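You operate a simulated robot arm through the tools that you are given. There is no shell and no other tool.

You are at the controls of a simulated robot arm. One attempt, no reset.

JOB
Brake on, then tap both handle grips home with the mallet.
Fine: put the mallet back. Set down upright: mallet.
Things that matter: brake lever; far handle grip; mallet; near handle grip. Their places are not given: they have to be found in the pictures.

The check looks at the end state, three seconds after you hand in, the way a careful person would. Anything else that was tipped, shoved, dropped, spilled or broken makes it a failure.

ROBOT AND FRAMES
A 6-joint arm with a two-finger parallel gripper, fixed in place. Base frame: the origin is on the floor under the middle of its stand, x ahead of it, y to its left, z up; the work surface is at about z = 559. Readings come in mm, rad, newtons and seconds.
With the tool pointing down near the work surface it reaches from about 100 to 580 mm from the base axis. Its first joint turns from -1.152 to 1.152 rad. Payload 2.7 kg.
Tool frame: the origin (TCP) lies between the finger pads and is the grasp point; the fingertips stand 23 mm ahead of it; z points along the fingers, y is the line along which they close. Largest opening 94 mm; finger width 38, thickness 10; the body of the gripper, 54 by 96 mm, starts 39 mm behind the TCP.
Orientation is told as [roll, pitch, yaw] about the base's x, y, z axes, in that order, counted from this pose: with the fingers straight down and closing along the base's y, the tool's x points along the base's -x, its y along +y and its z along -z.

CONTROLS
- The arm moves only by the tool drive_tool. Its argument "increments" is a list of rows, each a list of 3 entries, a list of its own where there are three numbers: the shift along the tool's x, y, z in units of 25 mm (1.0 is 25 mm), then the turn, a rotation vector about the tool's x, y, z in units of 4 degrees (1.0 is 4 degrees), then the opening, from 0 (shut) to 1 (fully open). In form: [[[x, y, z], [ax, ay, az], gripper], ...]. A call has 1 to 20 rows; each row shifts and turns the commanded pose from where the row before left it, along the tool's axes as they then stand. A call with a number of a shift or a turn outside -1 to 1 is refused whole. A row lasts 0.2 s, in which the tool goes at most 50 mm and 0.15 rad; a call with a longer step from one row to the next is refused whole, and so is a gripper value outside its range. A pose out of reach is approached as far as the arm can. The call stops where the force on the tool passes 50 N (or 10 N more than at its start, if that is more) or the arm is blocked; 0.2 s more then pass. Each finger travels about 45 mm/s and halts on what it meets, pressing with about 31 N; the grip force reading is that of the motor and also rises with nothing between the fingers. The clock runs only during rows and for 0.2 s after the last one: add rows that do not move to give the fingers time. It gives the time, the measured TCP pose, the force on the tool (base axes), the opening and the grip force at its end, in the units of the frame above (readings bear some noise), with the torque about the TCP (base axes, N m) and any sound that the robot's microphone picked up.
- Cameras (640 x 400 px; columns grow to the right, rows downward): "scene" is fixed at [51.7, -420.2, 1400.4]; the picture's right is [0.94, -0.35, 0.00], its down [-0.21, -0.57, -0.79] and it looks along [0.28, 0.74, -0.61] (base axes); focal length 347 px, centre (320, 200). "wrist" rides on the gripper at [87, 16, -75] in the tool frame; the picture's right is [-0.18, 0.98, 0.00], its down [-0.58, -0.11, -0.81] and it looks along [-0.79, -0.15, 0.59] (tool axes); focal length 243 px, centre (320, 200).
- snapshot(camera): a new picture of that camera. The clock stands still meanwhile.
- locate(camera, pixels): for up to 12 pixels [column, row] of the newest picture of that camera ("zoom" is the newest enlarged one), the place [x, y, z] in the base frame of the surface seen there, good to about 3 mm. The clock stands still meanwhile.
- zoom(camera, box): a new picture of the part [left, top, right, bottom] of that camera's present view, enlarged. The clock stands still meanwhile.
- hand_in(): hands the job in; it is judged then, once.

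Open the gripper and draw the arm clear of the work before you hand the job in, unless the task says otherwise.

The tools are called after "Call:" by a JSON object that holds its "fn" and its "kwargs". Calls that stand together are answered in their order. drive_tool: Moves the arm, as the interface text tells. Its arguments: {"type":"object","properties":{"increments":{"type":"array"}},"required":["increments"]} The other tools are called the same way: snapshot (camera) takes a picture; locate (camera, pixels) gives the place of the surface under pixels of a picture; zoom (camera, box) takes an enlarged picture of a part of a camera's view; hand_in () hands the job in.

At the start:

```text
time_s: 0.0
tcp_pos: [457.8, 99.0, 993.4]
orientation: [0.002, 0.001, 0.0]
contact_force: [-0.5, 0.0, 0.1]
ft_torque: [-0.02, -0.03, -0.01]
finger_gap: 94.3
grip_force: 0.1
```

scene: 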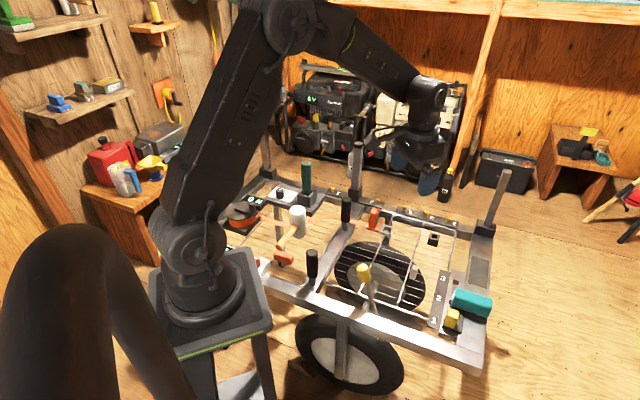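
wrist: 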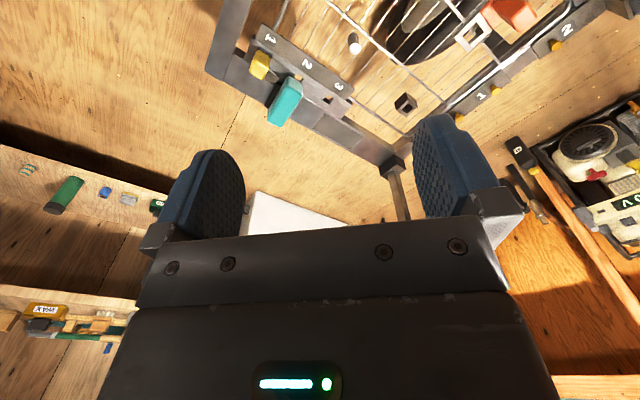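

The scene shows a cart frame with a mallet near (295,225), black grips near (312,265) and (347,208), and other items. I'll zoom in on the parts of the cart to identify them.

Call:
{"fn": "zoom", "kwargs": {"camera": "scene", "box": [220, 150, 380, 250]}}

Call:
{"fn": "zoom", "kwargs": {"camera": "scene", "box": [220, 210, 380, 310]}}

Call:
{"fn": "zoom", "kwargs": {"camera": "scene", "box": [340, 190, 516, 300]}}

```text
4.00 times, centred on (300, 200) of scene
```

zoom: 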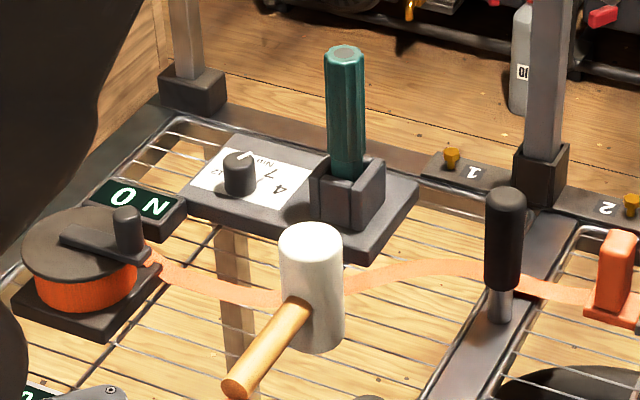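

```text
4.00 times, centred on (300, 260) of scene
```

zoom: 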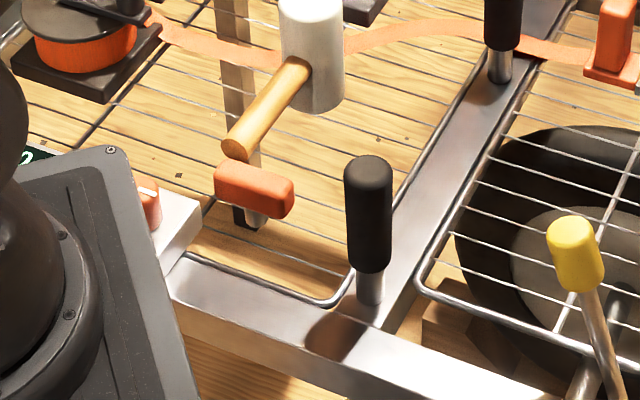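

```text
3.64 times, centred on (428, 245) of scene
```

zoom: 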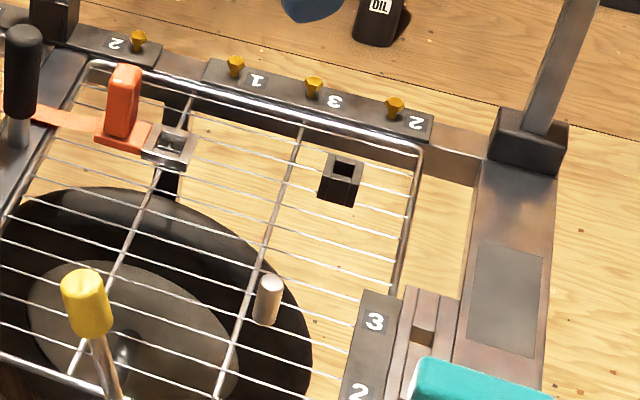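

I'll locate the candidate items: mallet head and handle, grips, the yellow-knobbed lever and the surroundings.

Call:
{"fn": "snapshot", "kwargs": {"camera": "scene"}}

Call:
{"fn": "locate", "kwargs": {"camera": "scene", "pixels": [[298, 211], [298, 232], [290, 232], [279, 246], [346, 199], [346, 212], [345, 227], [312, 252], [312, 270], [312, 283], [363, 267], [370, 288]]}}

Call:
{"fn": "locate", "kwargs": {"camera": "scene", "pixels": [[306, 165], [307, 195], [280, 190], [284, 257], [257, 263], [375, 210], [433, 238], [415, 270], [470, 300], [451, 318], [377, 307], [340, 245]]}}

```text
taken
```

scene: 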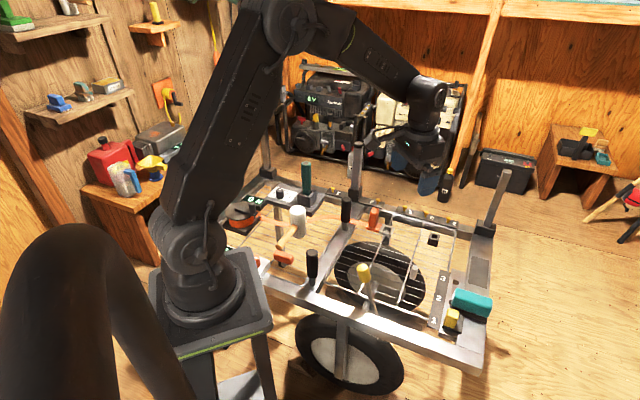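

```text
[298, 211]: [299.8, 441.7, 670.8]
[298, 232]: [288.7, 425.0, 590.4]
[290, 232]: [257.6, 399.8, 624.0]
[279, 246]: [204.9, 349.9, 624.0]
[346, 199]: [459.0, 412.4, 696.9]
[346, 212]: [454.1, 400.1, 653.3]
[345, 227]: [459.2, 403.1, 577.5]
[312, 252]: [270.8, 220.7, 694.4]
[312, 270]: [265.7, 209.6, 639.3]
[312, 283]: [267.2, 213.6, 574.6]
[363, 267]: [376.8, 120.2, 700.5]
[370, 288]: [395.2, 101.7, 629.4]
```

```text
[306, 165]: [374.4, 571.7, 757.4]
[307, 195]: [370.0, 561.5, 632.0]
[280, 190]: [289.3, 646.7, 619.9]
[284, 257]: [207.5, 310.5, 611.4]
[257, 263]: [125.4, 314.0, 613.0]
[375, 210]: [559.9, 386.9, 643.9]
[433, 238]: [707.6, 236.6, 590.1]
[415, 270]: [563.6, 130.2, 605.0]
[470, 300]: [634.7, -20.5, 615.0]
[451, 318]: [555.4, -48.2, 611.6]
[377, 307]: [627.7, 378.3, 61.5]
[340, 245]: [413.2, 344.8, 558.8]
```

Next I take stronger zooms of the brake-lever candidates: the yellow-knobbed rod, and the orange pads near (284,257) and (262,265).

Call:
{"fn": "zoom", "kwargs": {"camera": "scene", "box": [330, 250, 410, 300]}}

Call:
{"fn": "zoom", "kwargs": {"camera": "scene", "box": [240, 230, 320, 280]}}

Call:
{"fn": "zoom", "kwargs": {"camera": "scene", "box": [420, 260, 500, 340]}}

Call:
{"fn": "zoom", "kwargs": {"camera": "scene", "box": [260, 200, 340, 250]}}

```text
8.00 times, centred on (370, 275) of scene
```

zoom: 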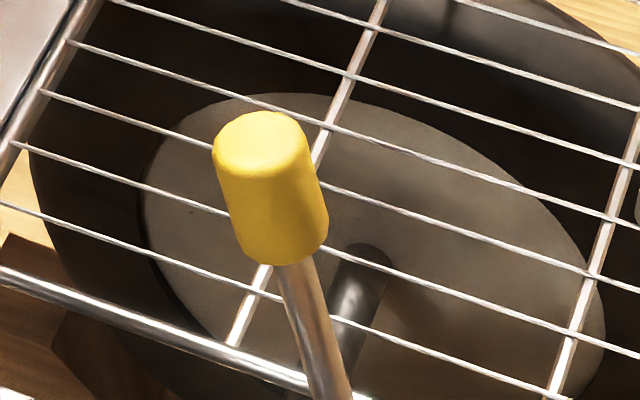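

```text
8.00 times, centred on (280, 255) of scene
```

zoom: 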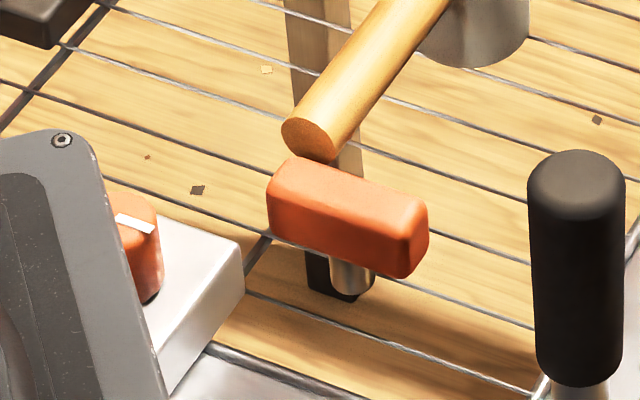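

```text
5.00 times, centred on (460, 300) of scene
```

zoom: 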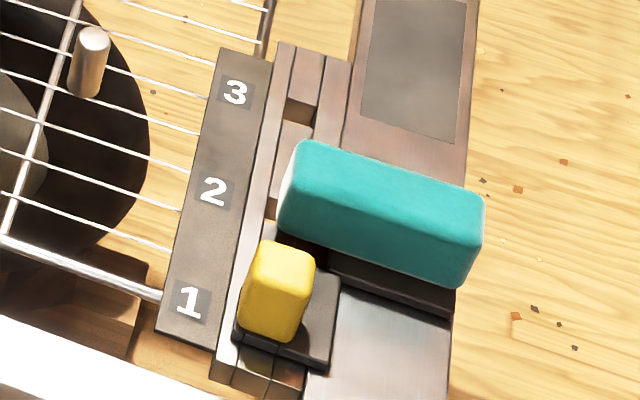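

```text
8.00 times, centred on (300, 225) of scene
```

zoom: 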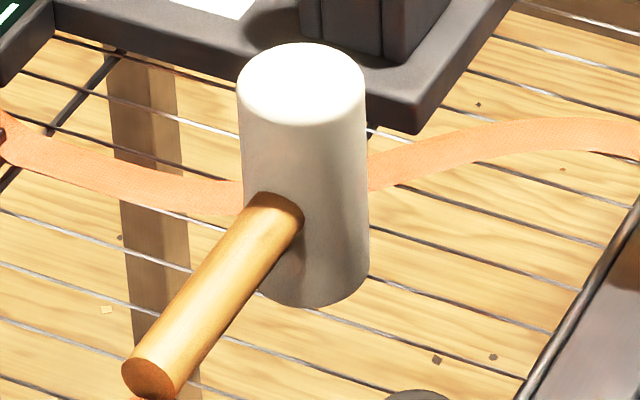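

The drum at (245,212) has signs near it that may read ON/OFF, so I zoom there and around its neighbours.

Call:
{"fn": "zoom", "kwargs": {"camera": "scene", "box": [215, 185, 295, 255]}}

Call:
{"fn": "zoom", "kwargs": {"camera": "scene", "box": [350, 190, 450, 250]}}

Call:
{"fn": "zoom", "kwargs": {"camera": "scene", "box": [330, 260, 430, 340]}}

Call:
{"fn": "zoom", "kwargs": {"camera": "scene", "box": [190, 160, 510, 370]}}

```text
5.71 times, centred on (255, 220) of scene
```

zoom: 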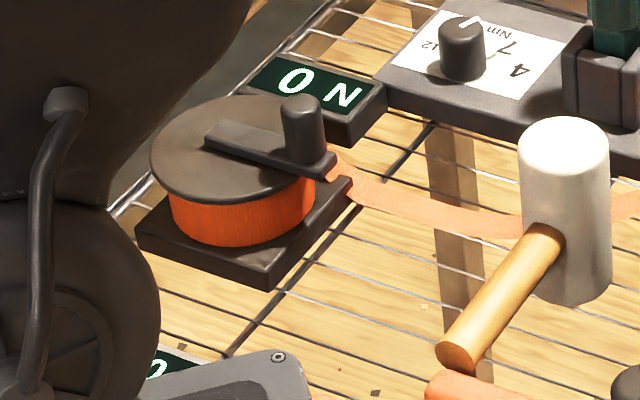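

```text
6.40 times, centred on (400, 220) of scene
```

zoom: 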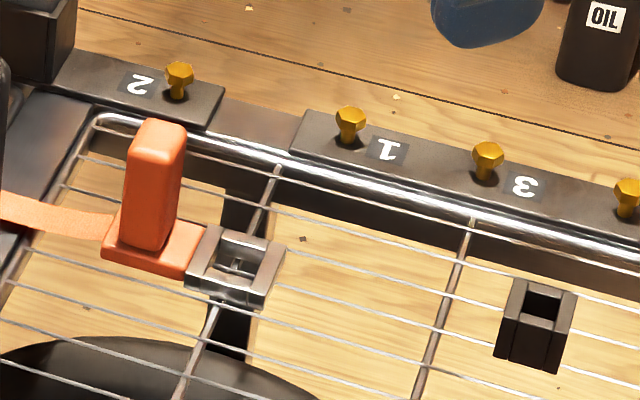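

```text
5.00 times, centred on (380, 300) of scene
```

zoom: 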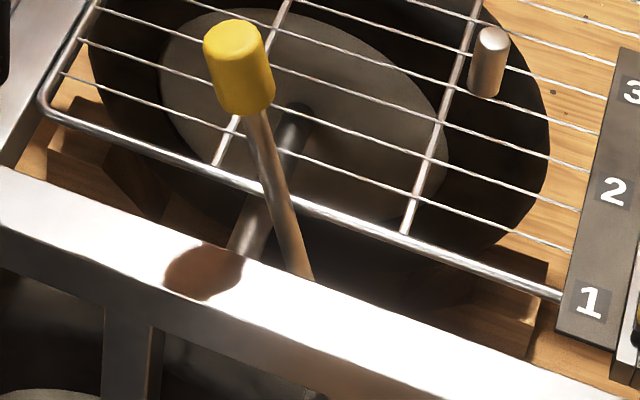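

```text
1.90 times, centred on (350, 265) of scene
```

zoom: 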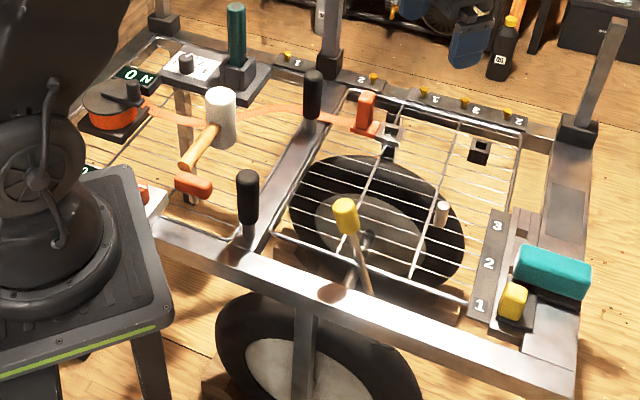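

The yellow-knobbed rod at about (381,131,690) rises beside the wheel and is the likely brake lever. I move the arm back and down a little, well above everything, to view it and the grips with the wrist camera.

Call:
{"fn": "drive_tool", "kwargs": {"increments": [[[0.99, 0.255, 0.665], [0, 0, 0], 1], [[0.99, 0.255, 0.665], [0, 0, 0], 1], [[0.99, 0.255, 0.665], [0, 0, 0], 1], [[0.99, 0.255, 0.665], [0, 0, 0], 1], [[0.99, 0.255, 0.665], [0, 0, 0], 1], [[0.99, 0.255, 0.665], [0, 0, 0], 1], [[0.99, 0.255, 0.665], [0, 0, 0], 1], [[0.99, 0.255, 0.665], [0, 0, 0], 1], [[0, 0, 0], [0, 0, 0], 1]]}}

Call:
{"fn": "snapshot", "kwargs": {"camera": "wrist"}}

Call:
{"fn": "snapshot", "kwargs": {"camera": "scene"}}

```text
time_s: 2.0
tcp_pos: [260.7, 148.8, 860.8]
orientation: [-0.001, -0.001, 0.001]
contact_force: [-0.3, 0.8, -0.3]
ft_torque: [0.0, -0.02, 0.02]
finger_gap: 94.0
grip_force: 0.0
```

```text
taken
```

wrist: 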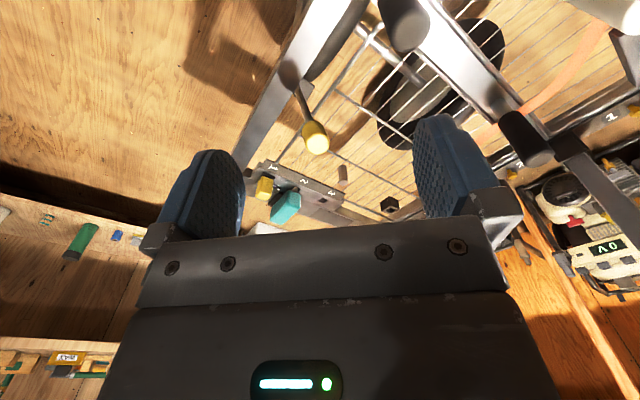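

```text
taken
```

scene: 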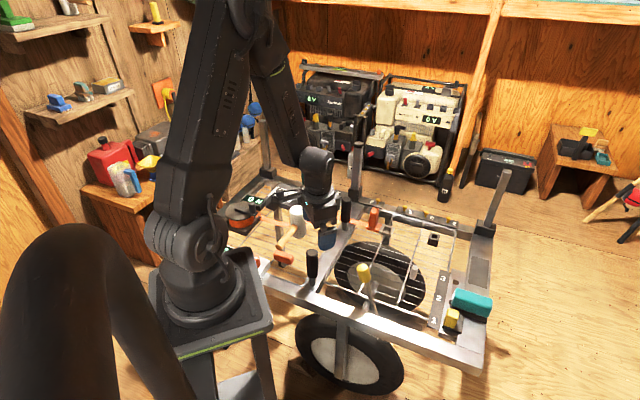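

Wrist view now shows the lever at (312,135) and the near grip at (400,20). I zoom in on the lever area and the grips.

Call:
{"fn": "zoom", "kwargs": {"camera": "wrist", "box": [230, 60, 390, 180]}}

Call:
{"fn": "zoom", "kwargs": {"camera": "wrist", "box": [360, 0, 640, 175]}}

Call:
{"fn": "zoom", "kwargs": {"camera": "scene", "box": [225, 180, 305, 240]}}

```text
3.33 times, centred on (310, 120) of wrist
```

zoom: 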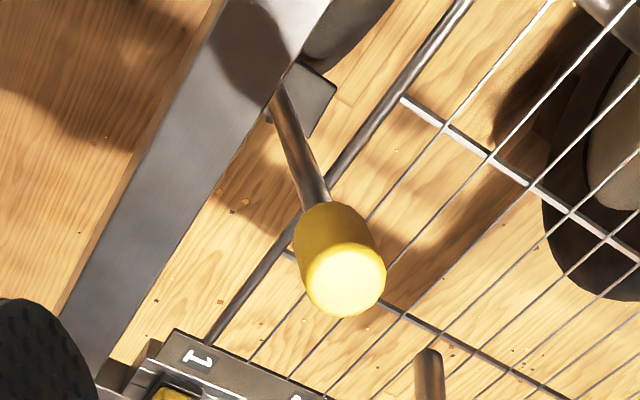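

```text
2.29 times, centred on (500, 88) of wrist
```

zoom: 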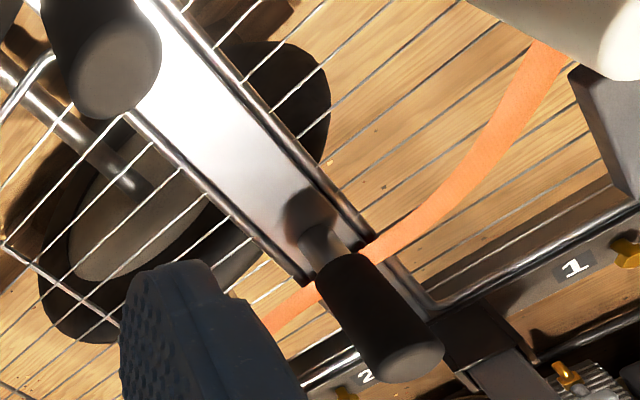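

```text
6.67 times, centred on (265, 210) of scene
```

zoom: 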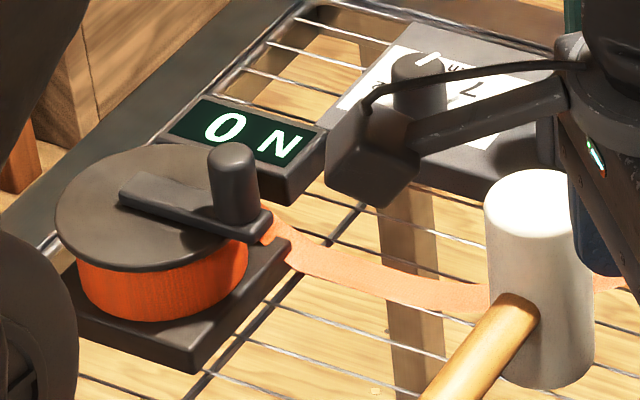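

I locate points on the lever and its bracket from a wrist zoom, to get its line and pivot.

Call:
{"fn": "zoom", "kwargs": {"camera": "wrist", "box": [270, 60, 350, 160]}}

Call:
{"fn": "locate", "kwargs": {"camera": "wrist", "pixels": [[317, 145], [312, 125], [304, 100], [301, 90], [308, 88], [300, 80], [285, 90], [295, 80]]}}

```text
4.00 times, centred on (310, 110) of wrist
```

zoom: 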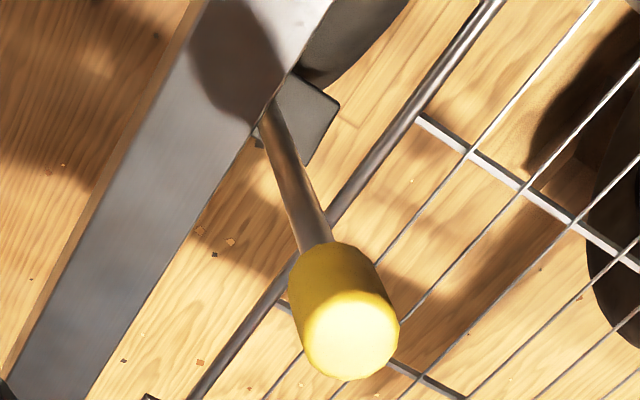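

```text
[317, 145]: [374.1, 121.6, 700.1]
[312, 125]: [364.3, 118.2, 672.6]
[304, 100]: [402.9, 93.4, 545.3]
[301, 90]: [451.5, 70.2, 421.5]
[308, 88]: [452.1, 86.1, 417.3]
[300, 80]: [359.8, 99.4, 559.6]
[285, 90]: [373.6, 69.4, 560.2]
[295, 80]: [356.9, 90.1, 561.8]
```

The lower rod seems to reach roughly (455,75,420), which should project near (386,333) in the scene view. I zoom there to find the pivot, and the wrist view of the bracket more closely.

Call:
{"fn": "zoom", "kwargs": {"camera": "scene", "box": [350, 290, 430, 350]}}

Call:
{"fn": "zoom", "kwargs": {"camera": "wrist", "box": [285, 65, 325, 105]}}

```text
6.67 times, centred on (390, 320) of scene
```

zoom: 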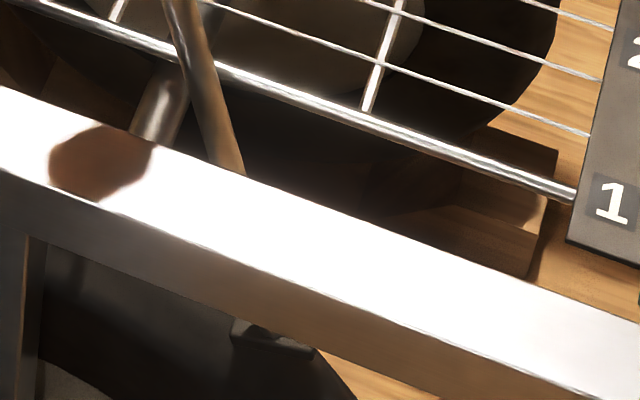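

```text
10.00 times, centred on (305, 85) of wrist
```

zoom: 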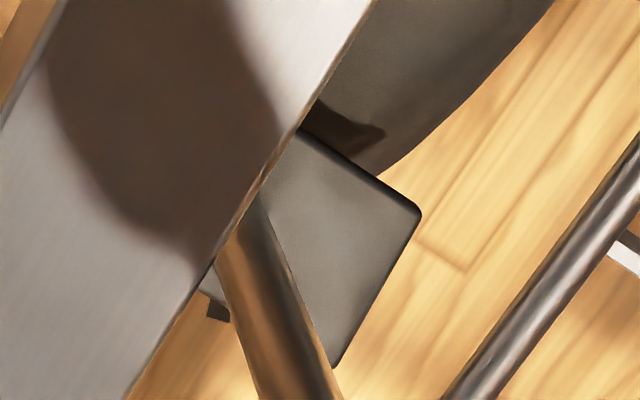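

I locate the small dark part under the beam at scene (391,341) and the plate by the rod in the wrist zoom.

Call:
{"fn": "locate", "kwargs": {"camera": "scene", "pixels": [[389, 342], [392, 341], [395, 343], [389, 345], [380, 300], [378, 305], [385, 315], [352, 360], [385, 350], [340, 325]]}}

Call:
{"fn": "locate", "kwargs": {"camera": "zoom", "pixels": [[320, 180], [400, 220], [330, 340], [310, 270], [250, 300], [220, 310], [360, 130], [290, 380], [250, 220]]}}

```text
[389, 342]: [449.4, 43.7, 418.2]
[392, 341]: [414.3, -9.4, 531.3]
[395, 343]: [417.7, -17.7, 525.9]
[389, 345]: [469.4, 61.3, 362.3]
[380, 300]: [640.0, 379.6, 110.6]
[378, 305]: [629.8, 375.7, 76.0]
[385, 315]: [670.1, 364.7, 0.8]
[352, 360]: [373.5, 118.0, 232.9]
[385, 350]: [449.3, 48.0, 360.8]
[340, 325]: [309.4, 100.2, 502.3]
```

```text
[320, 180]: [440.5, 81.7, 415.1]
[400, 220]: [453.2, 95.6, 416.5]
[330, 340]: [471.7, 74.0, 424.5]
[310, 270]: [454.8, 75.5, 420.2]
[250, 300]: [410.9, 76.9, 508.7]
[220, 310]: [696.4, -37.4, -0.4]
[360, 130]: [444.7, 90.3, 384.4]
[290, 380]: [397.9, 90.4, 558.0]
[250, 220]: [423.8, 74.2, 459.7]
```

A shoe-like plate sits near (455,70,418) beside the wheel rim, so this rod does look like the brake. I turn the tool by -80° yaw in place so the wrist camera can look at the lever from the tray side.

Call:
{"fn": "drive_tool", "kwargs": {"increments": [[[0, 0, -0.3], [0, 0, 1], 1], [[0, 0, -0.3], [0, 0, 1], 1], [[0, 0, -0.3], [0, 0, 1], 1], [[0, 0, -0.3], [0, 0, 1], 1], [[0, 0, 0], [0, 0, 1], 1], [[0, 0, 0], [0, 0, 1], 1], [[0, 0, 0], [0, 0, 1], 1], [[0, 0, 0], [0, 0, 1], 1], [[0, 0, 0], [0, 0, 1], 1], [[0, 0, 0], [0, 0, 1], 1], [[0, 0, 0], [0, 0, 1], 1], [[0, 0, 0], [0, 0, 1], 1], [[0, 0, 0], [0, 0, 1], 1], [[0, 0, 0], [0, 0, 1], 1], [[0, 0, 0], [0, 0, 1], 1], [[0, 0, 0], [0, 0, 1], 1], [[0, 0, 0], [0, 0, 1], 1], [[0, 0, 0], [0, 0, 1], 1], [[0, 0, 0], [0, 0, 1], 1], [[0, 0, 0], [0, 0, 1], 1]]}}

```text
time_s: 6.2
tcp_pos: [259.7, 150.3, 890.2]
orientation: [-0.003, -0.001, -1.399]
contact_force: [-0.5, -0.6, -0.1]
ft_torque: [0.05, 0.02, 0.01]
finger_gap: 94.1
grip_force: 0.1
```

Yaw is now -80°. I translate to about (434,250,760) over the tray, above every item there.

Call:
{"fn": "drive_tool", "kwargs": {"increments": [[[0.345, 0.942, 0.65], [0, 0, 0], 1], [[0.345, 0.942, 0.65], [0, 0, 0], 1], [[0.345, 0.942, 0.65], [0, 0, 0], 1], [[0.345, 0.942, 0.65], [0, 0, 0], 1], [[0.345, 0.942, 0.65], [0, 0, 0], 1], [[0.345, 0.942, 0.65], [0, 0, 0], 1], [[0.345, 0.942, 0.65], [0, 0, 0], 1], [[0.345, 0.942, 0.65], [0, 0, 0], 1], [[0, 0, 0], [0, 0, 0], 1]]}}

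Call:
{"fn": "snapshot", "kwargs": {"camera": "wrist"}}

```text
time_s: 8.2
tcp_pos: [434.3, 251.7, 760.4]
orientation: [0.0, 0.0, -1.396]
contact_force: [0.6, 0.3, -0.1]
ft_torque: [0.02, 0.02, -0.01]
finger_gap: 94.1
grip_force: 0.0
```

```text
taken
```

wrist: 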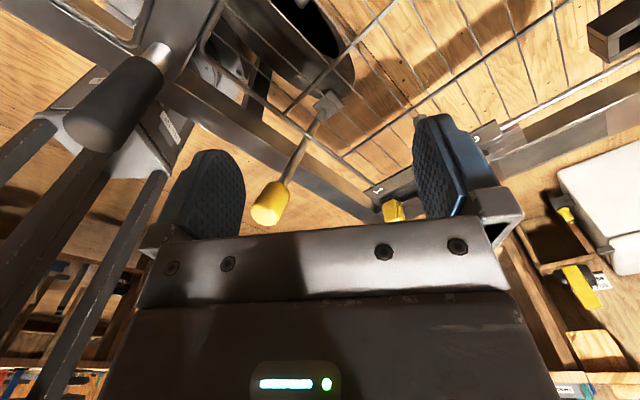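

The lever's base plate beside the wheel is now visible around (325,105). I zoom in on it.

Call:
{"fn": "zoom", "kwargs": {"camera": "wrist", "box": [230, 60, 390, 230]}}

Call:
{"fn": "zoom", "kwargs": {"camera": "wrist", "box": [295, 80, 355, 140]}}

```text
2.35 times, centred on (310, 145) of wrist
```

zoom: 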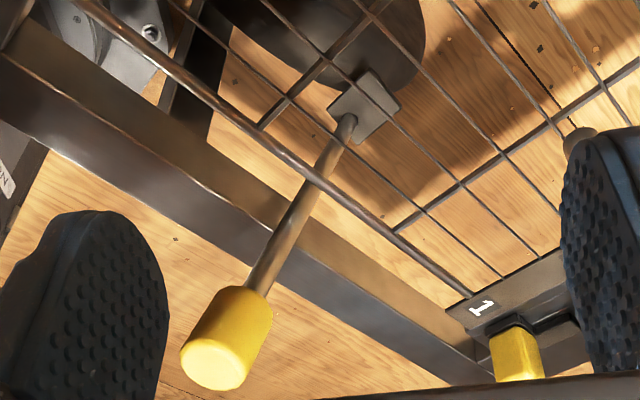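

```text
6.67 times, centred on (325, 110) of wrist
```

zoom: 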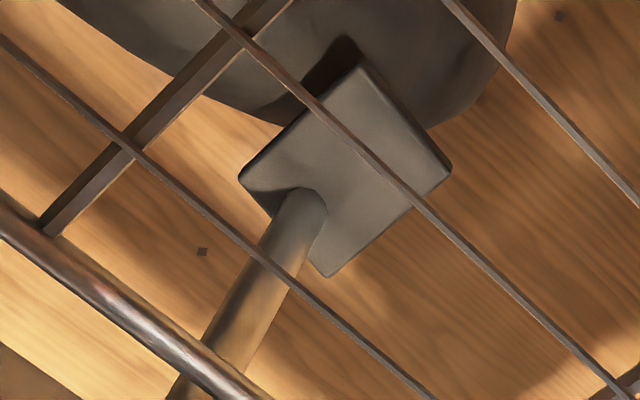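

I locate the beam's inner edge, the tray rim, and the rod at several heights from this view to determine which way the lever can swing.

Call:
{"fn": "locate", "kwargs": {"camera": "wrist", "pixels": [[267, 212], [274, 200], [290, 180], [301, 160], [310, 143], [317, 125], [323, 110], [330, 100], [316, 142], [330, 153], [340, 172], [275, 133]]}}

Call:
{"fn": "locate", "kwargs": {"camera": "zoom", "pixels": [[300, 215], [255, 300], [230, 350], [360, 80], [250, 180], [440, 180], [325, 270], [330, 170], [200, 30], [380, 30], [180, 330], [210, 370]]}}

```text
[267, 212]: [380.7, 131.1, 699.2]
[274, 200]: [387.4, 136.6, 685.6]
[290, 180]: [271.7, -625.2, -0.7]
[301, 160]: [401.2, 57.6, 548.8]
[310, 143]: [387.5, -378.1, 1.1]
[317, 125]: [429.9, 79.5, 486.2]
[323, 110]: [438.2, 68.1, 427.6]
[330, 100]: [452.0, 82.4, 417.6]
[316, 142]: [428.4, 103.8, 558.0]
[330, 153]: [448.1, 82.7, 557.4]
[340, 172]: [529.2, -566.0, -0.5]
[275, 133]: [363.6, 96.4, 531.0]
```

```text
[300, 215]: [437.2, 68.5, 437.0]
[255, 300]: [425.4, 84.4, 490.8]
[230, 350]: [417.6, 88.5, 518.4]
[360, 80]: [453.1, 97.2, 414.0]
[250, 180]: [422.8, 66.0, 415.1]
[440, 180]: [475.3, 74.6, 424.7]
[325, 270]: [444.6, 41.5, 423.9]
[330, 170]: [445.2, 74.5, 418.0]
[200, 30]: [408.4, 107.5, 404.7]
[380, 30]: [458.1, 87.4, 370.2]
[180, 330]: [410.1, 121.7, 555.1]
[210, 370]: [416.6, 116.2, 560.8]
```

The measured corners show the whole cart is yawed 45°: the beam runs along v=(1,-1)/√2, and the lever (plate and rod) leans about 17° toward −v in the slot. I take a closer look at the plate from the scene camera and at the region below.

Call:
{"fn": "zoom", "kwargs": {"camera": "scene", "box": [374, 330, 406, 352]}}

Call:
{"fn": "zoom", "kwargs": {"camera": "wrist", "box": [180, 0, 400, 140]}}

Call:
{"fn": "zoom", "kwargs": {"camera": "wrist", "box": [340, 140, 440, 230]}}

```text
16.00 times, centred on (390, 341) of scene
```

zoom: 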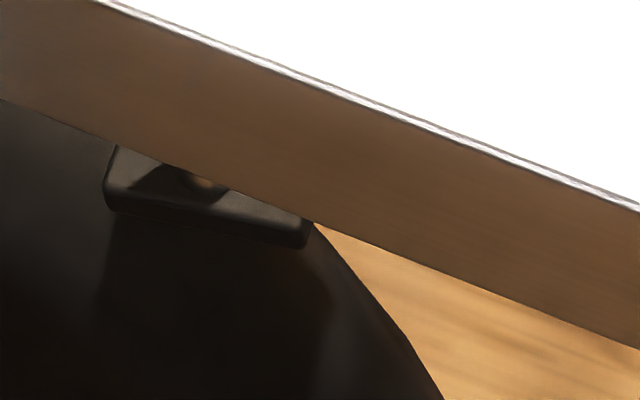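

```text
2.86 times, centred on (290, 70) of wrist
```

zoom: 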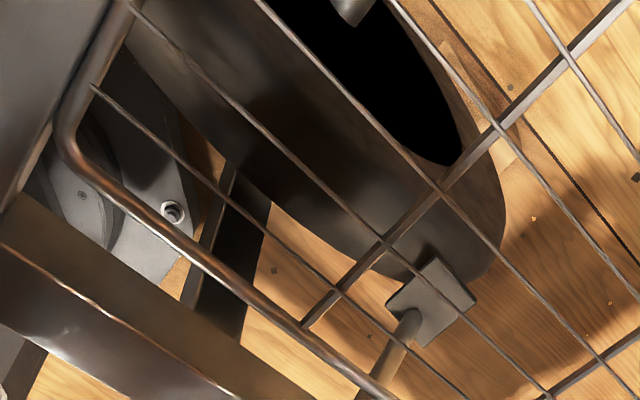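

```text
4.44 times, centred on (390, 185) of wrist
```

zoom: 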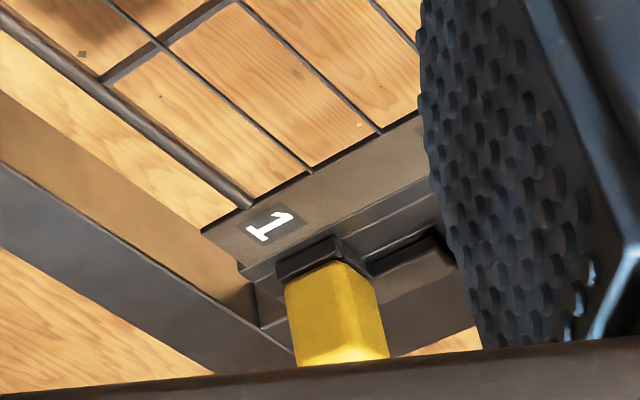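

The lever is a rod with a shoe plate above the wheel rim; tipping the knob toward +v (away from the grips) brings the shoe to the wheel. I turn the tool to yaw −135° so the fingers close along v, and move above the knob at about (380,123).

Call:
{"fn": "drive_tool", "kwargs": {"increments": [[[0, 0, 0], [0, 0, 1], 1], [[0, 0, 0], [0, 0, 1], 1], [[0, 0, 0], [0, 0, 1], 1], [[0, 0, 0], [0, 0, 1], 1], [[0, 0, 0], [0, 0, 1], 1], [[0, 0, 0], [0, 0, 1], 1], [[0, 0, 0], [0, 0, 1], 1], [[0, 0, 0], [0, 0, 1], 1], [[0, 0, 0], [0, 0, 1], 1], [[0, 0, 0], [0, 0, 1], 1], [[0, 0, 0], [0, 0, 1], 1], [[0, 0, 0], [0, 0, 1], 1], [[0, 0, 0], [0, 0, 1], 1], [[0, 0, 0], [0, 0, 0.75], 1], [[-0.863, 0.35, -0.067], [0, 0, 0], 1], [[-0.863, 0.35, -0.067], [0, 0, 0], 1], [[-0.863, 0.35, -0.067], [0, 0, 0], 1], [[-0.863, 0.35, -0.067], [0, 0, 0], 1], [[-0.863, 0.35, -0.067], [0, 0, 0], 1], [[-0.863, 0.35, -0.067], [0, 0, 0], 1]]}}

Call:
{"fn": "snapshot", "kwargs": {"camera": "wrist"}}

Call:
{"fn": "snapshot", "kwargs": {"camera": "scene"}}

```text
time_s: 12.4
tcp_pos: [378.7, 121.9, 773.0]
orientation: [-0.001, 0.001, -2.357]
contact_force: [0.0, -0.2, -0.2]
ft_torque: [0.0, -0.02, -0.02]
finger_gap: 94.0
grip_force: 0.1
```

```text
taken
```

wrist: 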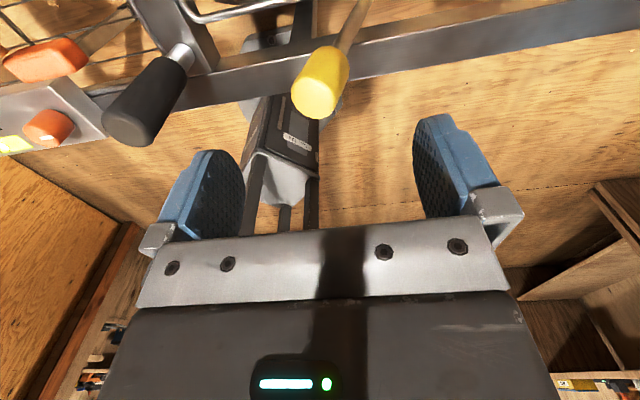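

```text
taken
```

scene: 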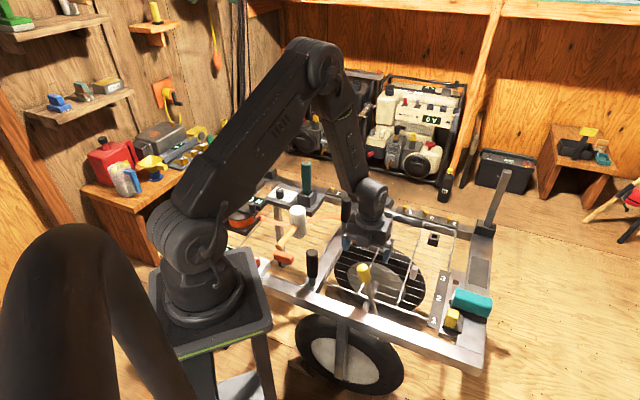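

The knob face is at (318,95) in the wrist picture. I locate points on the knob and near grip.

Call:
{"fn": "locate", "kwargs": {"camera": "wrist", "pixels": [[316, 98], [298, 98], [336, 98], [316, 112], [325, 70], [330, 50], [128, 123], [150, 90], [178, 60], [45, 125], [45, 60], [190, 40]]}}

Call:
{"fn": "zoom", "kwargs": {"camera": "wrist", "box": [240, 0, 400, 130]}}

```text
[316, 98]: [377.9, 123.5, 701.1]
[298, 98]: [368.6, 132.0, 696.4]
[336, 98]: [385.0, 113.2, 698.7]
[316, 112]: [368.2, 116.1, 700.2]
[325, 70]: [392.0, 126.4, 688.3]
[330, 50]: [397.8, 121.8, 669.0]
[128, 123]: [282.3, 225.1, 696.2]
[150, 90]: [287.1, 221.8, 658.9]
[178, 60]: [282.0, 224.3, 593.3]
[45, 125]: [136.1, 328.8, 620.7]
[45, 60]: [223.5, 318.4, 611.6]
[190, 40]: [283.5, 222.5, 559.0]
```

```text
3.08 times, centred on (320, 65) of wrist
```

zoom: 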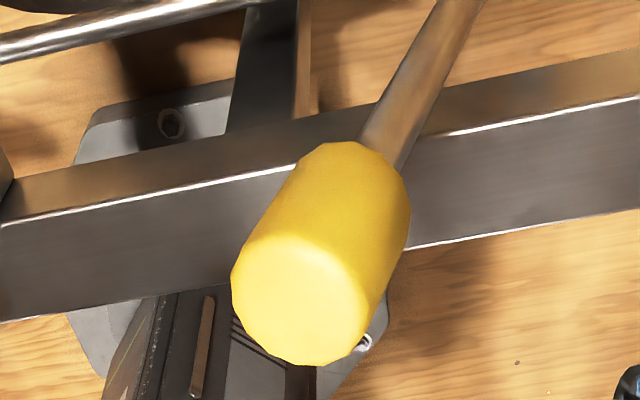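

Knob centre is about (378,123) at z 700, width ~30. I lower the open fingers to straddle it along v, TCP z ≈ 692.

Call:
{"fn": "drive_tool", "kwargs": {"increments": [[[0.02, 0.024, 0.81], [0, 0, 0], 1], [[0.02, 0.024, 0.81], [0, 0, 0], 1], [[0.02, 0.024, 0.81], [0, 0, 0], 1], [[0.02, 0.024, 0.81], [0, 0, 0], 1], [[0, 0, 0], [0, 0, 0], 1]]}}

Call:
{"fn": "snapshot", "kwargs": {"camera": "wrist"}}

Call:
{"fn": "zoom", "kwargs": {"camera": "scene", "box": [320, 200, 440, 320]}}

```text
time_s: 13.6
tcp_pos: [381.6, 122.0, 691.7]
orientation: [0.0, -0.001, -2.355]
contact_force: [-0.3, -0.9, -0.1]
ft_torque: [0.0, -0.02, 0.01]
finger_gap: 93.8
grip_force: 0.1
```

```text
taken
```

wrist: 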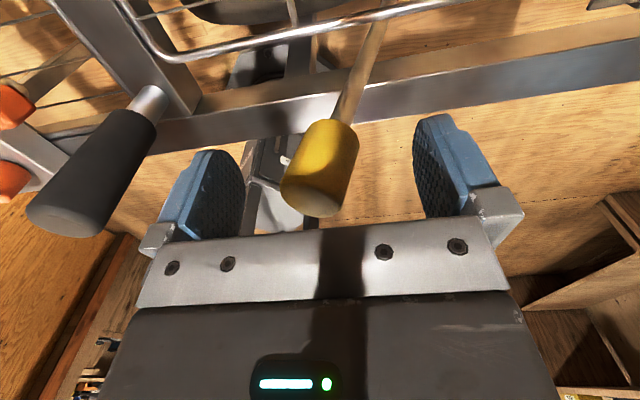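

```text
3.33 times, centred on (380, 260) of scene
```

zoom: 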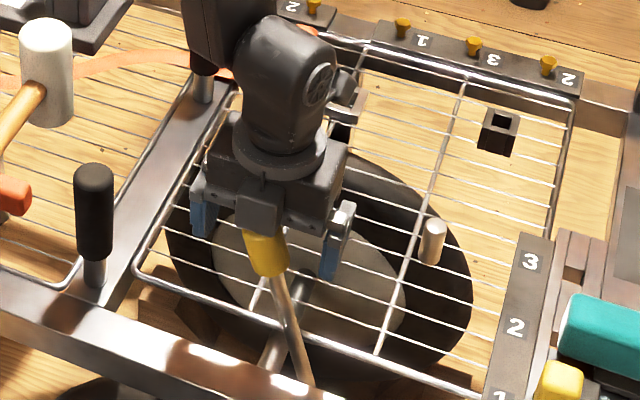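

The knob sits between the fingers. I narrow the opening to about 56 mm and nudge 25 mm toward +v, watching force.

Call:
{"fn": "drive_tool", "kwargs": {"increments": [[[0, 0, 0], [0, 0, 0], 0.6], [[0, 0, 0], [0, 0, 0], 0.6], [[0, 0, 0], [0, 0, 0], 0.6], [[0, 0.2, 0], [0, 0, 0], 0.6], [[0, 0.2, 0], [0, 0, 0], 0.6], [[0, 0.2, 0], [0, 0, 0], 0.6], [[0, 0.2, 0], [0, 0, 0], 0.6], [[0, 0.2, 0], [0, 0, 0], 0.6]]}}

Call:
{"fn": "snapshot", "kwargs": {"camera": "wrist"}}

```text
time_s: 15.4
tcp_pos: [399.6, 102.6, 690.3]
orientation: [0.001, 0.0, -2.356]
contact_force: [-0.3, 0.5, 0.7]
ft_torque: [0.02, 0.0, 0.02]
finger_gap: 57.0
grip_force: 0.6
```

```text
taken
```

wrist: 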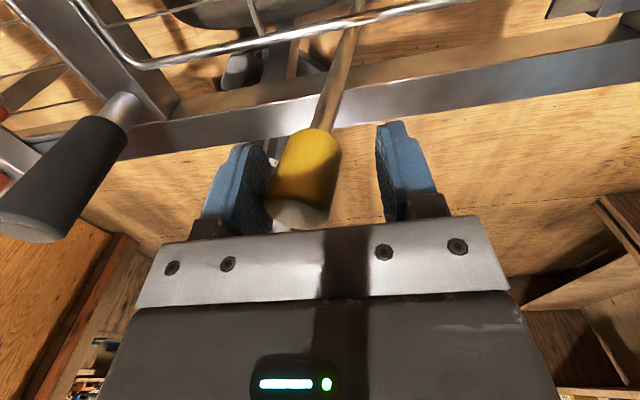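

The −v finger is about to meet the knob. I keep pushing +v in 5 mm steps for 30 mm.

Call:
{"fn": "drive_tool", "kwargs": {"increments": [[[0, 0.2, 0], [0, 0, 0], 0.6], [[0, 0.2, 0], [0, 0, 0], 0.6], [[0, 0.2, 0], [0, 0, 0], 0.6], [[0, 0.2, 0], [0, 0, 0], 0.6], [[0, 0.2, 0], [0, 0, 0], 0.6], [[0, 0.2, 0], [0, 0, 0], 0.6]]}}

Call:
{"fn": "snapshot", "kwargs": {"camera": "wrist"}}

Call:
{"fn": "zoom", "kwargs": {"camera": "scene", "box": [320, 200, 440, 350]}}

```text
time_s: 16.8
tcp_pos: [419.9, 83.4, 690.2]
orientation: [0.0, -0.001, -2.356]
contact_force: [0.3, -0.1, 0.8]
ft_torque: [0.0, -0.01, 0.0]
finger_gap: 56.5
grip_force: 0.4
```

```text
taken
```

wrist: 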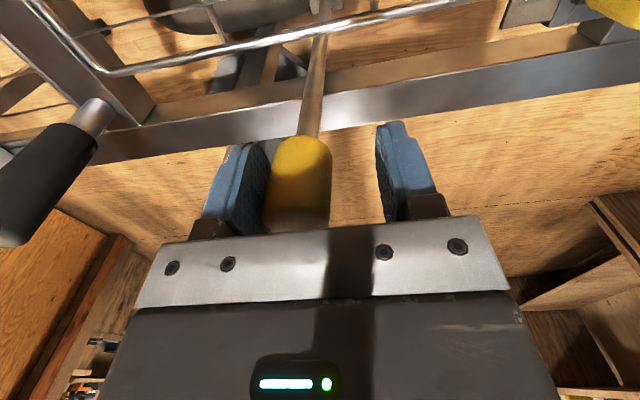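

```text
2.67 times, centred on (380, 275) of scene
```

zoom: 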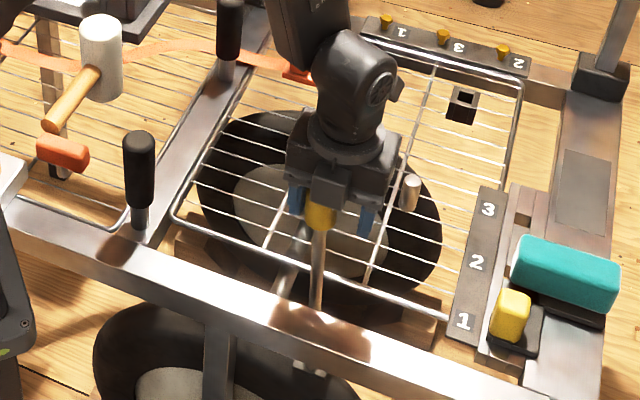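

The lever swings freely toward +v with almost no force. I continue another 40 mm, raising 4 mm for clearance over the knob.

Call:
{"fn": "drive_tool", "kwargs": {"increments": [[[0, 0.2, -0.04], [0, 0, 0], 0.6], [[0, 0.2, -0.04], [0, 0, 0], 0.6], [[0, 0.2, -0.04], [0, 0, 0], 0.6], [[0, 0.2, -0.04], [0, 0, 0], 0.6], [[0, 0.2, 0], [0, 0, 0], 0.6], [[0, 0.2, 0], [0, 0, 0], 0.6], [[0, 0.2, 0], [0, 0, 0], 0.6], [[0, 0.2, 0], [0, 0, 0], 0.6]]}}

Call:
{"fn": "snapshot", "kwargs": {"camera": "wrist"}}

Call:
{"fn": "zoom", "kwargs": {"camera": "scene", "box": [340, 220, 440, 350]}}

```text
time_s: 18.6
tcp_pos: [449.1, 53.2, 695.0]
orientation: [0.0, -0.001, -2.357]
contact_force: [0.1, 0.2, -0.2]
ft_torque: [0.03, -0.02, -0.01]
finger_gap: 56.0
grip_force: 0.1
```

```text
taken
```

wrist: 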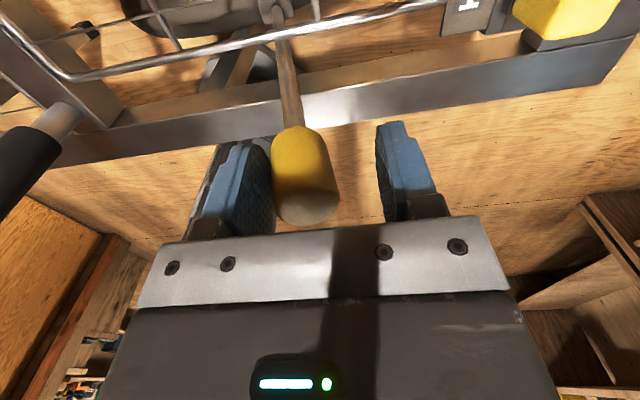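

```text
3.08 times, centred on (390, 285) of scene
```

zoom: 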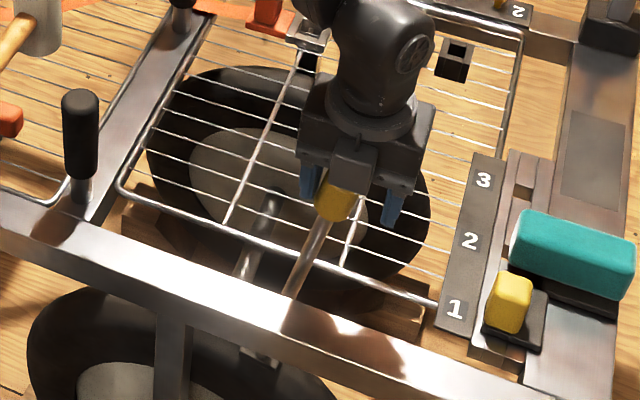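

The lever is now past vertical toward +v, still with no resistance. I continue another 30 mm looking for the end stop.

Call:
{"fn": "drive_tool", "kwargs": {"increments": [[[0, 0.2, 0], [0, 0, 0], 0.6], [[0, 0.2, 0], [0, 0, 0], 0.6], [[0, 0.2, 0], [0, 0, 0], 0.6], [[0, 0.2, 0], [0, 0, 0], 0.6], [[0, 0.2, 0], [0, 0, 0], 0.6], [[0, 0.2, 0], [0, 0, 0], 0.6]]}}

Call:
{"fn": "snapshot", "kwargs": {"camera": "wrist"}}

Call:
{"fn": "zoom", "kwargs": {"camera": "scene", "box": [340, 220, 440, 350]}}

```text
time_s: 20.0
tcp_pos: [469.3, 33.9, 694.8]
orientation: [-0.002, -0.002, -2.356]
contact_force: [-5.9, 10.3, 1.4]
ft_torque: [0.24, 0.19, -0.13]
finger_gap: 61.2
grip_force: 5.6
```

```text
taken
```

wrist: 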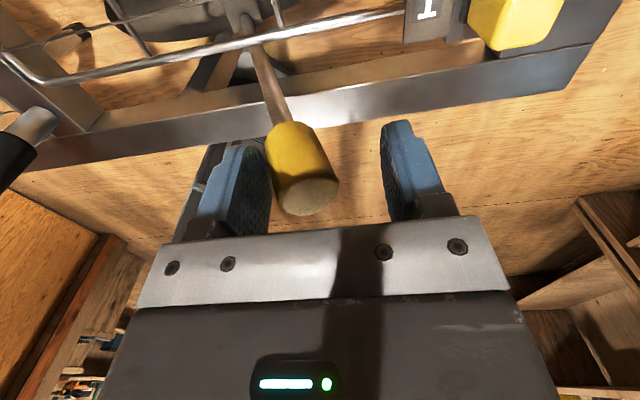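

```text
3.08 times, centred on (390, 285) of scene
```

zoom: 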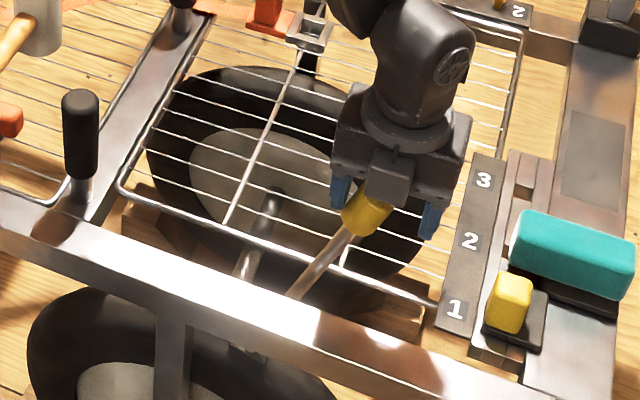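

Force of 12 N opposing now: the lever appears to meet its stop leaning about +17° toward +v. I push another 8 mm gently to confirm it is firm.

Call:
{"fn": "drive_tool", "kwargs": {"increments": [[[0, 0.1, 0], [0, 0, 0], 0.6], [[0, 0.1, 0], [0, 0, 0], 0.6], [[0, 0.1, 0], [0, 0, 0], 0.6], [[0, 0, 0], [0, 0, 0], 0.6]]}}

Call:
{"fn": "snapshot", "kwargs": {"camera": "wrist"}}

Call:
{"fn": "zoom", "kwargs": {"camera": "scene", "box": [340, 220, 440, 350]}}

```text
time_s: 21.0
tcp_pos: [472.6, 30.3, 695.3]
orientation: [-0.003, -0.003, -2.354]
contact_force: [-18.5, 27.3, 8.8]
ft_torque: [0.88, 0.61, -0.37]
finger_gap: 71.2
grip_force: 16.7
```

```text
taken
```

wrist: 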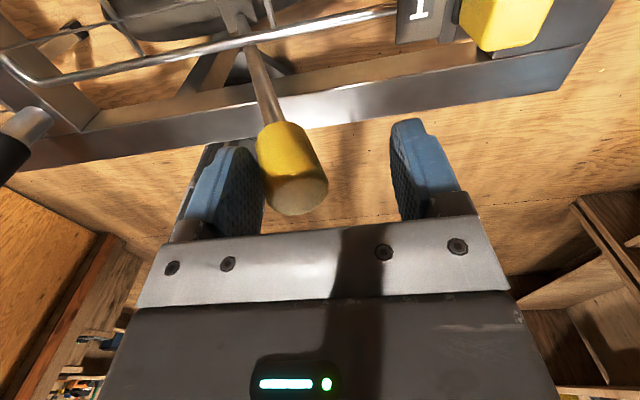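

```text
3.08 times, centred on (390, 285) of scene
```

zoom: 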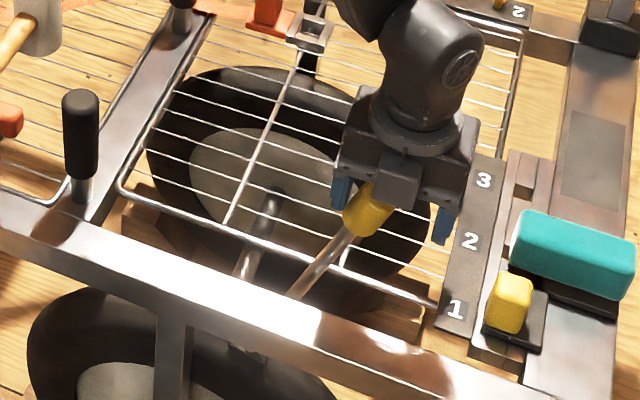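

The stop is firm at about 33 N and the lever leans toward +v. I release by opening the fingers, rise straight up 70 mm, and check that the lever stays.

Call:
{"fn": "drive_tool", "kwargs": {"increments": [[[0, -0.2, 0], [0, 0, 0], 0.8], [[0, -0.2, 0], [0, 0, 0], 1], [[0, 0, 0], [0, 0, 0], 1], [[0, 0, 0], [0, 0, 0], 1], [[0, 0, -0.8], [0, 0, 0], 1], [[0, 0, -0.8], [0, 0, 0], 1], [[0, 0, -0.8], [0, 0, 0], 1], [[0, 0, -0.8], [0, 0, 0], 1], [[0, 0, 0], [0, 0, 0], 1]]}}

Call:
{"fn": "snapshot", "kwargs": {"camera": "wrist"}}

Call:
{"fn": "zoom", "kwargs": {"camera": "scene", "box": [340, 220, 440, 350]}}

```text
time_s: 23.0
tcp_pos: [467.9, 33.2, 775.1]
orientation: [0.001, -0.001, -2.356]
contact_force: [0.0, -0.6, -0.3]
ft_torque: [0.03, 0.01, 0.01]
finger_gap: 93.9
grip_force: 0.1
```

```text
taken
```

wrist: 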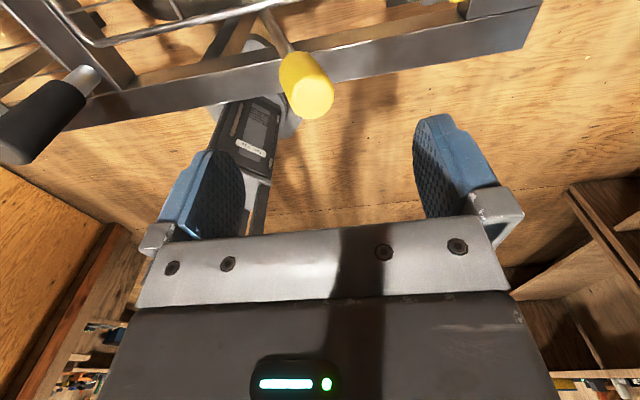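

```text
3.08 times, centred on (390, 285) of scene
```

zoom: 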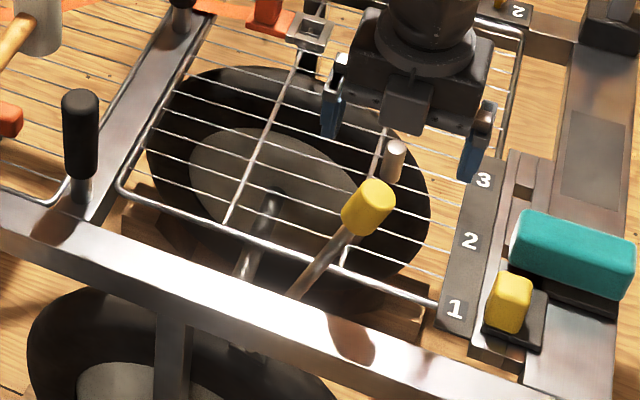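

The lever stays put, and the shoe seems to have moved to about (367,332) in the scene. I zoom there and locate the shoe and knob to confirm it is on the wheel.

Call:
{"fn": "zoom", "kwargs": {"camera": "scene", "box": [340, 310, 400, 360]}}

Call:
{"fn": "locate", "kwargs": {"camera": "wrist", "pixels": [[312, 97], [285, 50], [272, 22], [265, 10]]}}

Call:
{"fn": "locate", "kwargs": {"camera": "scene", "pixels": [[368, 331], [372, 333], [362, 330], [368, 336], [375, 340], [408, 285]]}}

```text
8.00 times, centred on (370, 335) of scene
```

zoom: 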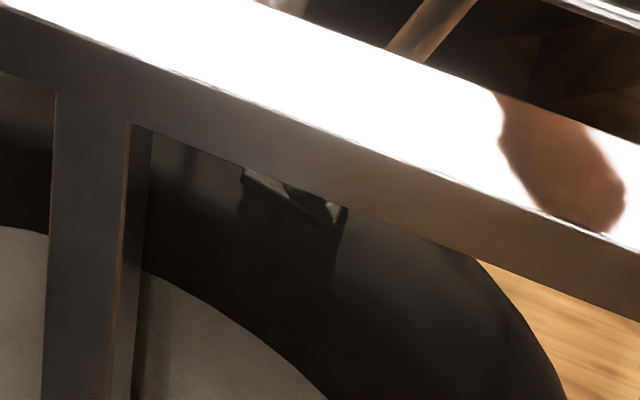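

```text
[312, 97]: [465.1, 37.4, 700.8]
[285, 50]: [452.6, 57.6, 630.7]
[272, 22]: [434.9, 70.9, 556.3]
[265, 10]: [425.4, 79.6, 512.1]
```

```text
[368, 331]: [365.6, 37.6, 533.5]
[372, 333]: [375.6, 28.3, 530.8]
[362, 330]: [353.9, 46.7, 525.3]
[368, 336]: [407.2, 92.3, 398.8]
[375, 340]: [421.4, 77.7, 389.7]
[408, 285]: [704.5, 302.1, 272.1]
```

The brake is on: the knob is now at (465,37,701) and the shoe sits at about (410,90,405) on the rim. Next I unwind the wrist toward yaw +45° (fingers then close along v, across the mallet handle), rising a little first.

Call:
{"fn": "drive_tool", "kwargs": {"increments": [[[0, 0, -1], [0, 0, -1], 1], [[0, 0, -1], [0, 0, -1], 1], [[0, 0, -0.6], [0, 0, -1], 1], [[0, 0, 0], [0, 0, -1], 1], [[0, 0, 0], [0, 0, -1], 1], [[0, 0, 0], [0, 0, -1], 1], [[0, 0, 0], [0, 0, -1], 1], [[0, 0, 0], [0, 0, -1], 1], [[0, 0, 0], [0, 0, -1], 1], [[0, 0, 0], [0, 0, -1], 1], [[0, 0, 0], [0, 0, -1], 1], [[0, 0, 0], [0, 0, -1], 1], [[0, 0, 0], [0, 0, -1], 1], [[0, 0, 0], [0, 0, -1], 1], [[0, 0, 0], [0, 0, -1], 1], [[0, 0, 0], [0, 0, -1], 1], [[0, 0, 0], [0, 0, -1], 1], [[0, 0, 0], [0, 0, -1], 1], [[0, 0, 0], [0, 0, -1], 1], [[0, 0, 0], [0, 0, -1], 1]]}}

Call:
{"fn": "drive_tool", "kwargs": {"increments": [[[0, 0, 0], [0, 0, -1], 1], [[0, 0, 0], [0, 0, -1], 1], [[0, 0, 0], [0, 0, -1], 1], [[0, 0, 0], [0, 0, -1], 1], [[0, 0, 0], [0, 0, -1], 1], [[0, 0, 0], [0, 0, -1], 1], [[0, 0, 0], [0, 0, -1], 1], [[0, 0, 0], [0, 0, -1], 1], [[0, 0, 0], [0, 0, -1], 1], [[0, 0, 0], [0, 0, -1], 1], [[0, 0, 0], [0, 0, -1], 1], [[0, 0, 0], [0, 0, -1], 1], [[0, 0, 0], [0, 0, -1], 1], [[0, 0, 0], [0, 0, -1], 1], [[0, 0, 0], [0, 0, -1], 1], [[0, 0, 0], [0, 0, -1], 1], [[0, 0, 0], [0, 0, -1], 1], [[0, 0, 0], [0, 0, -1], 1], [[0, 0, 0], [0, 0, -1], 1], [[0, 0, 0], [0, 0, -1], 1]]}}

Call:
{"fn": "drive_tool", "kwargs": {"increments": [[[0, 0, 0], [0, 0, -1], 1], [[0, 0, 0], [0, 0, -1], 1], [[0, 0, 0], [0, 0, -1], 1], [[0, 0, 0], [0, 0, -1], 1], [[0, 0, 0], [0, 0, -1], 1], [[0, 0, 0], [0, 0, 0], 1]]}}

```text
time_s: 27.2
tcp_pos: [468.1, 35.6, 838.8]
orientation: [-0.001, 0.001, -0.957]
contact_force: [0.0, -0.5, -0.1]
ft_torque: [-0.03, -0.02, -0.01]
finger_gap: 94.1
grip_force: 0.1
```

```text
time_s: 31.4
tcp_pos: [468.0, 34.6, 838.7]
orientation: [0.001, 0.0, 0.437]
contact_force: [-0.5, -0.1, 0.0]
ft_torque: [0.02, -0.03, 0.0]
finger_gap: 94.1
grip_force: 0.1
```

```text
time_s: 32.8
tcp_pos: [469.5, 35.6, 839.7]
orientation: [-0.001, 0.001, 0.788]
contact_force: [-0.5, -0.4, -0.2]
ft_torque: [-0.02, 0.02, 0.02]
finger_gap: 94.0
grip_force: 0.1
```

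Now at yaw +45°: tool x = −u, tool y = −v. Before moving toward the far grip, I check the upright posts' and other tall items' positions.

Call:
{"fn": "snapshot", "kwargs": {"camera": "scene"}}

Call:
{"fn": "locate", "kwargs": {"camera": "scene", "pixels": [[358, 150], [357, 180], [355, 195], [266, 150], [268, 175], [306, 163], [375, 208], [346, 190], [345, 222], [377, 220], [386, 225], [444, 190]]}}

```text
taken
```

scene: 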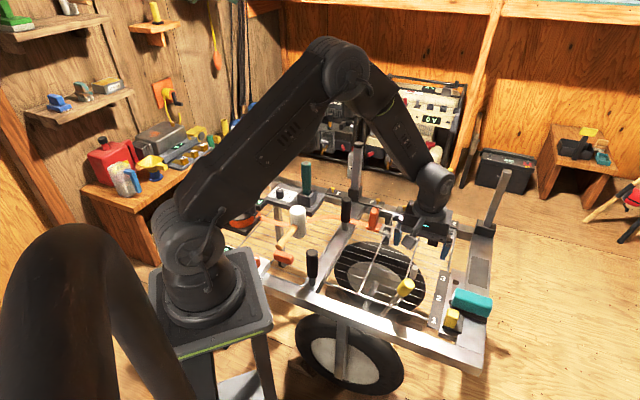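

```text
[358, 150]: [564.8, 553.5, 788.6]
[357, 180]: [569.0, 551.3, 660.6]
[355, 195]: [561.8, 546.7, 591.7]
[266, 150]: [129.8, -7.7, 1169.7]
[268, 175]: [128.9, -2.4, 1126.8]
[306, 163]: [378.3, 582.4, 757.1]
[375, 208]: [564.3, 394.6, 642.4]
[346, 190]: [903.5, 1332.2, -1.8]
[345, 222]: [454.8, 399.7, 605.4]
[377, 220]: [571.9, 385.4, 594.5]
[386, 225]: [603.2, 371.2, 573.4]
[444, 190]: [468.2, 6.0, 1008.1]
```

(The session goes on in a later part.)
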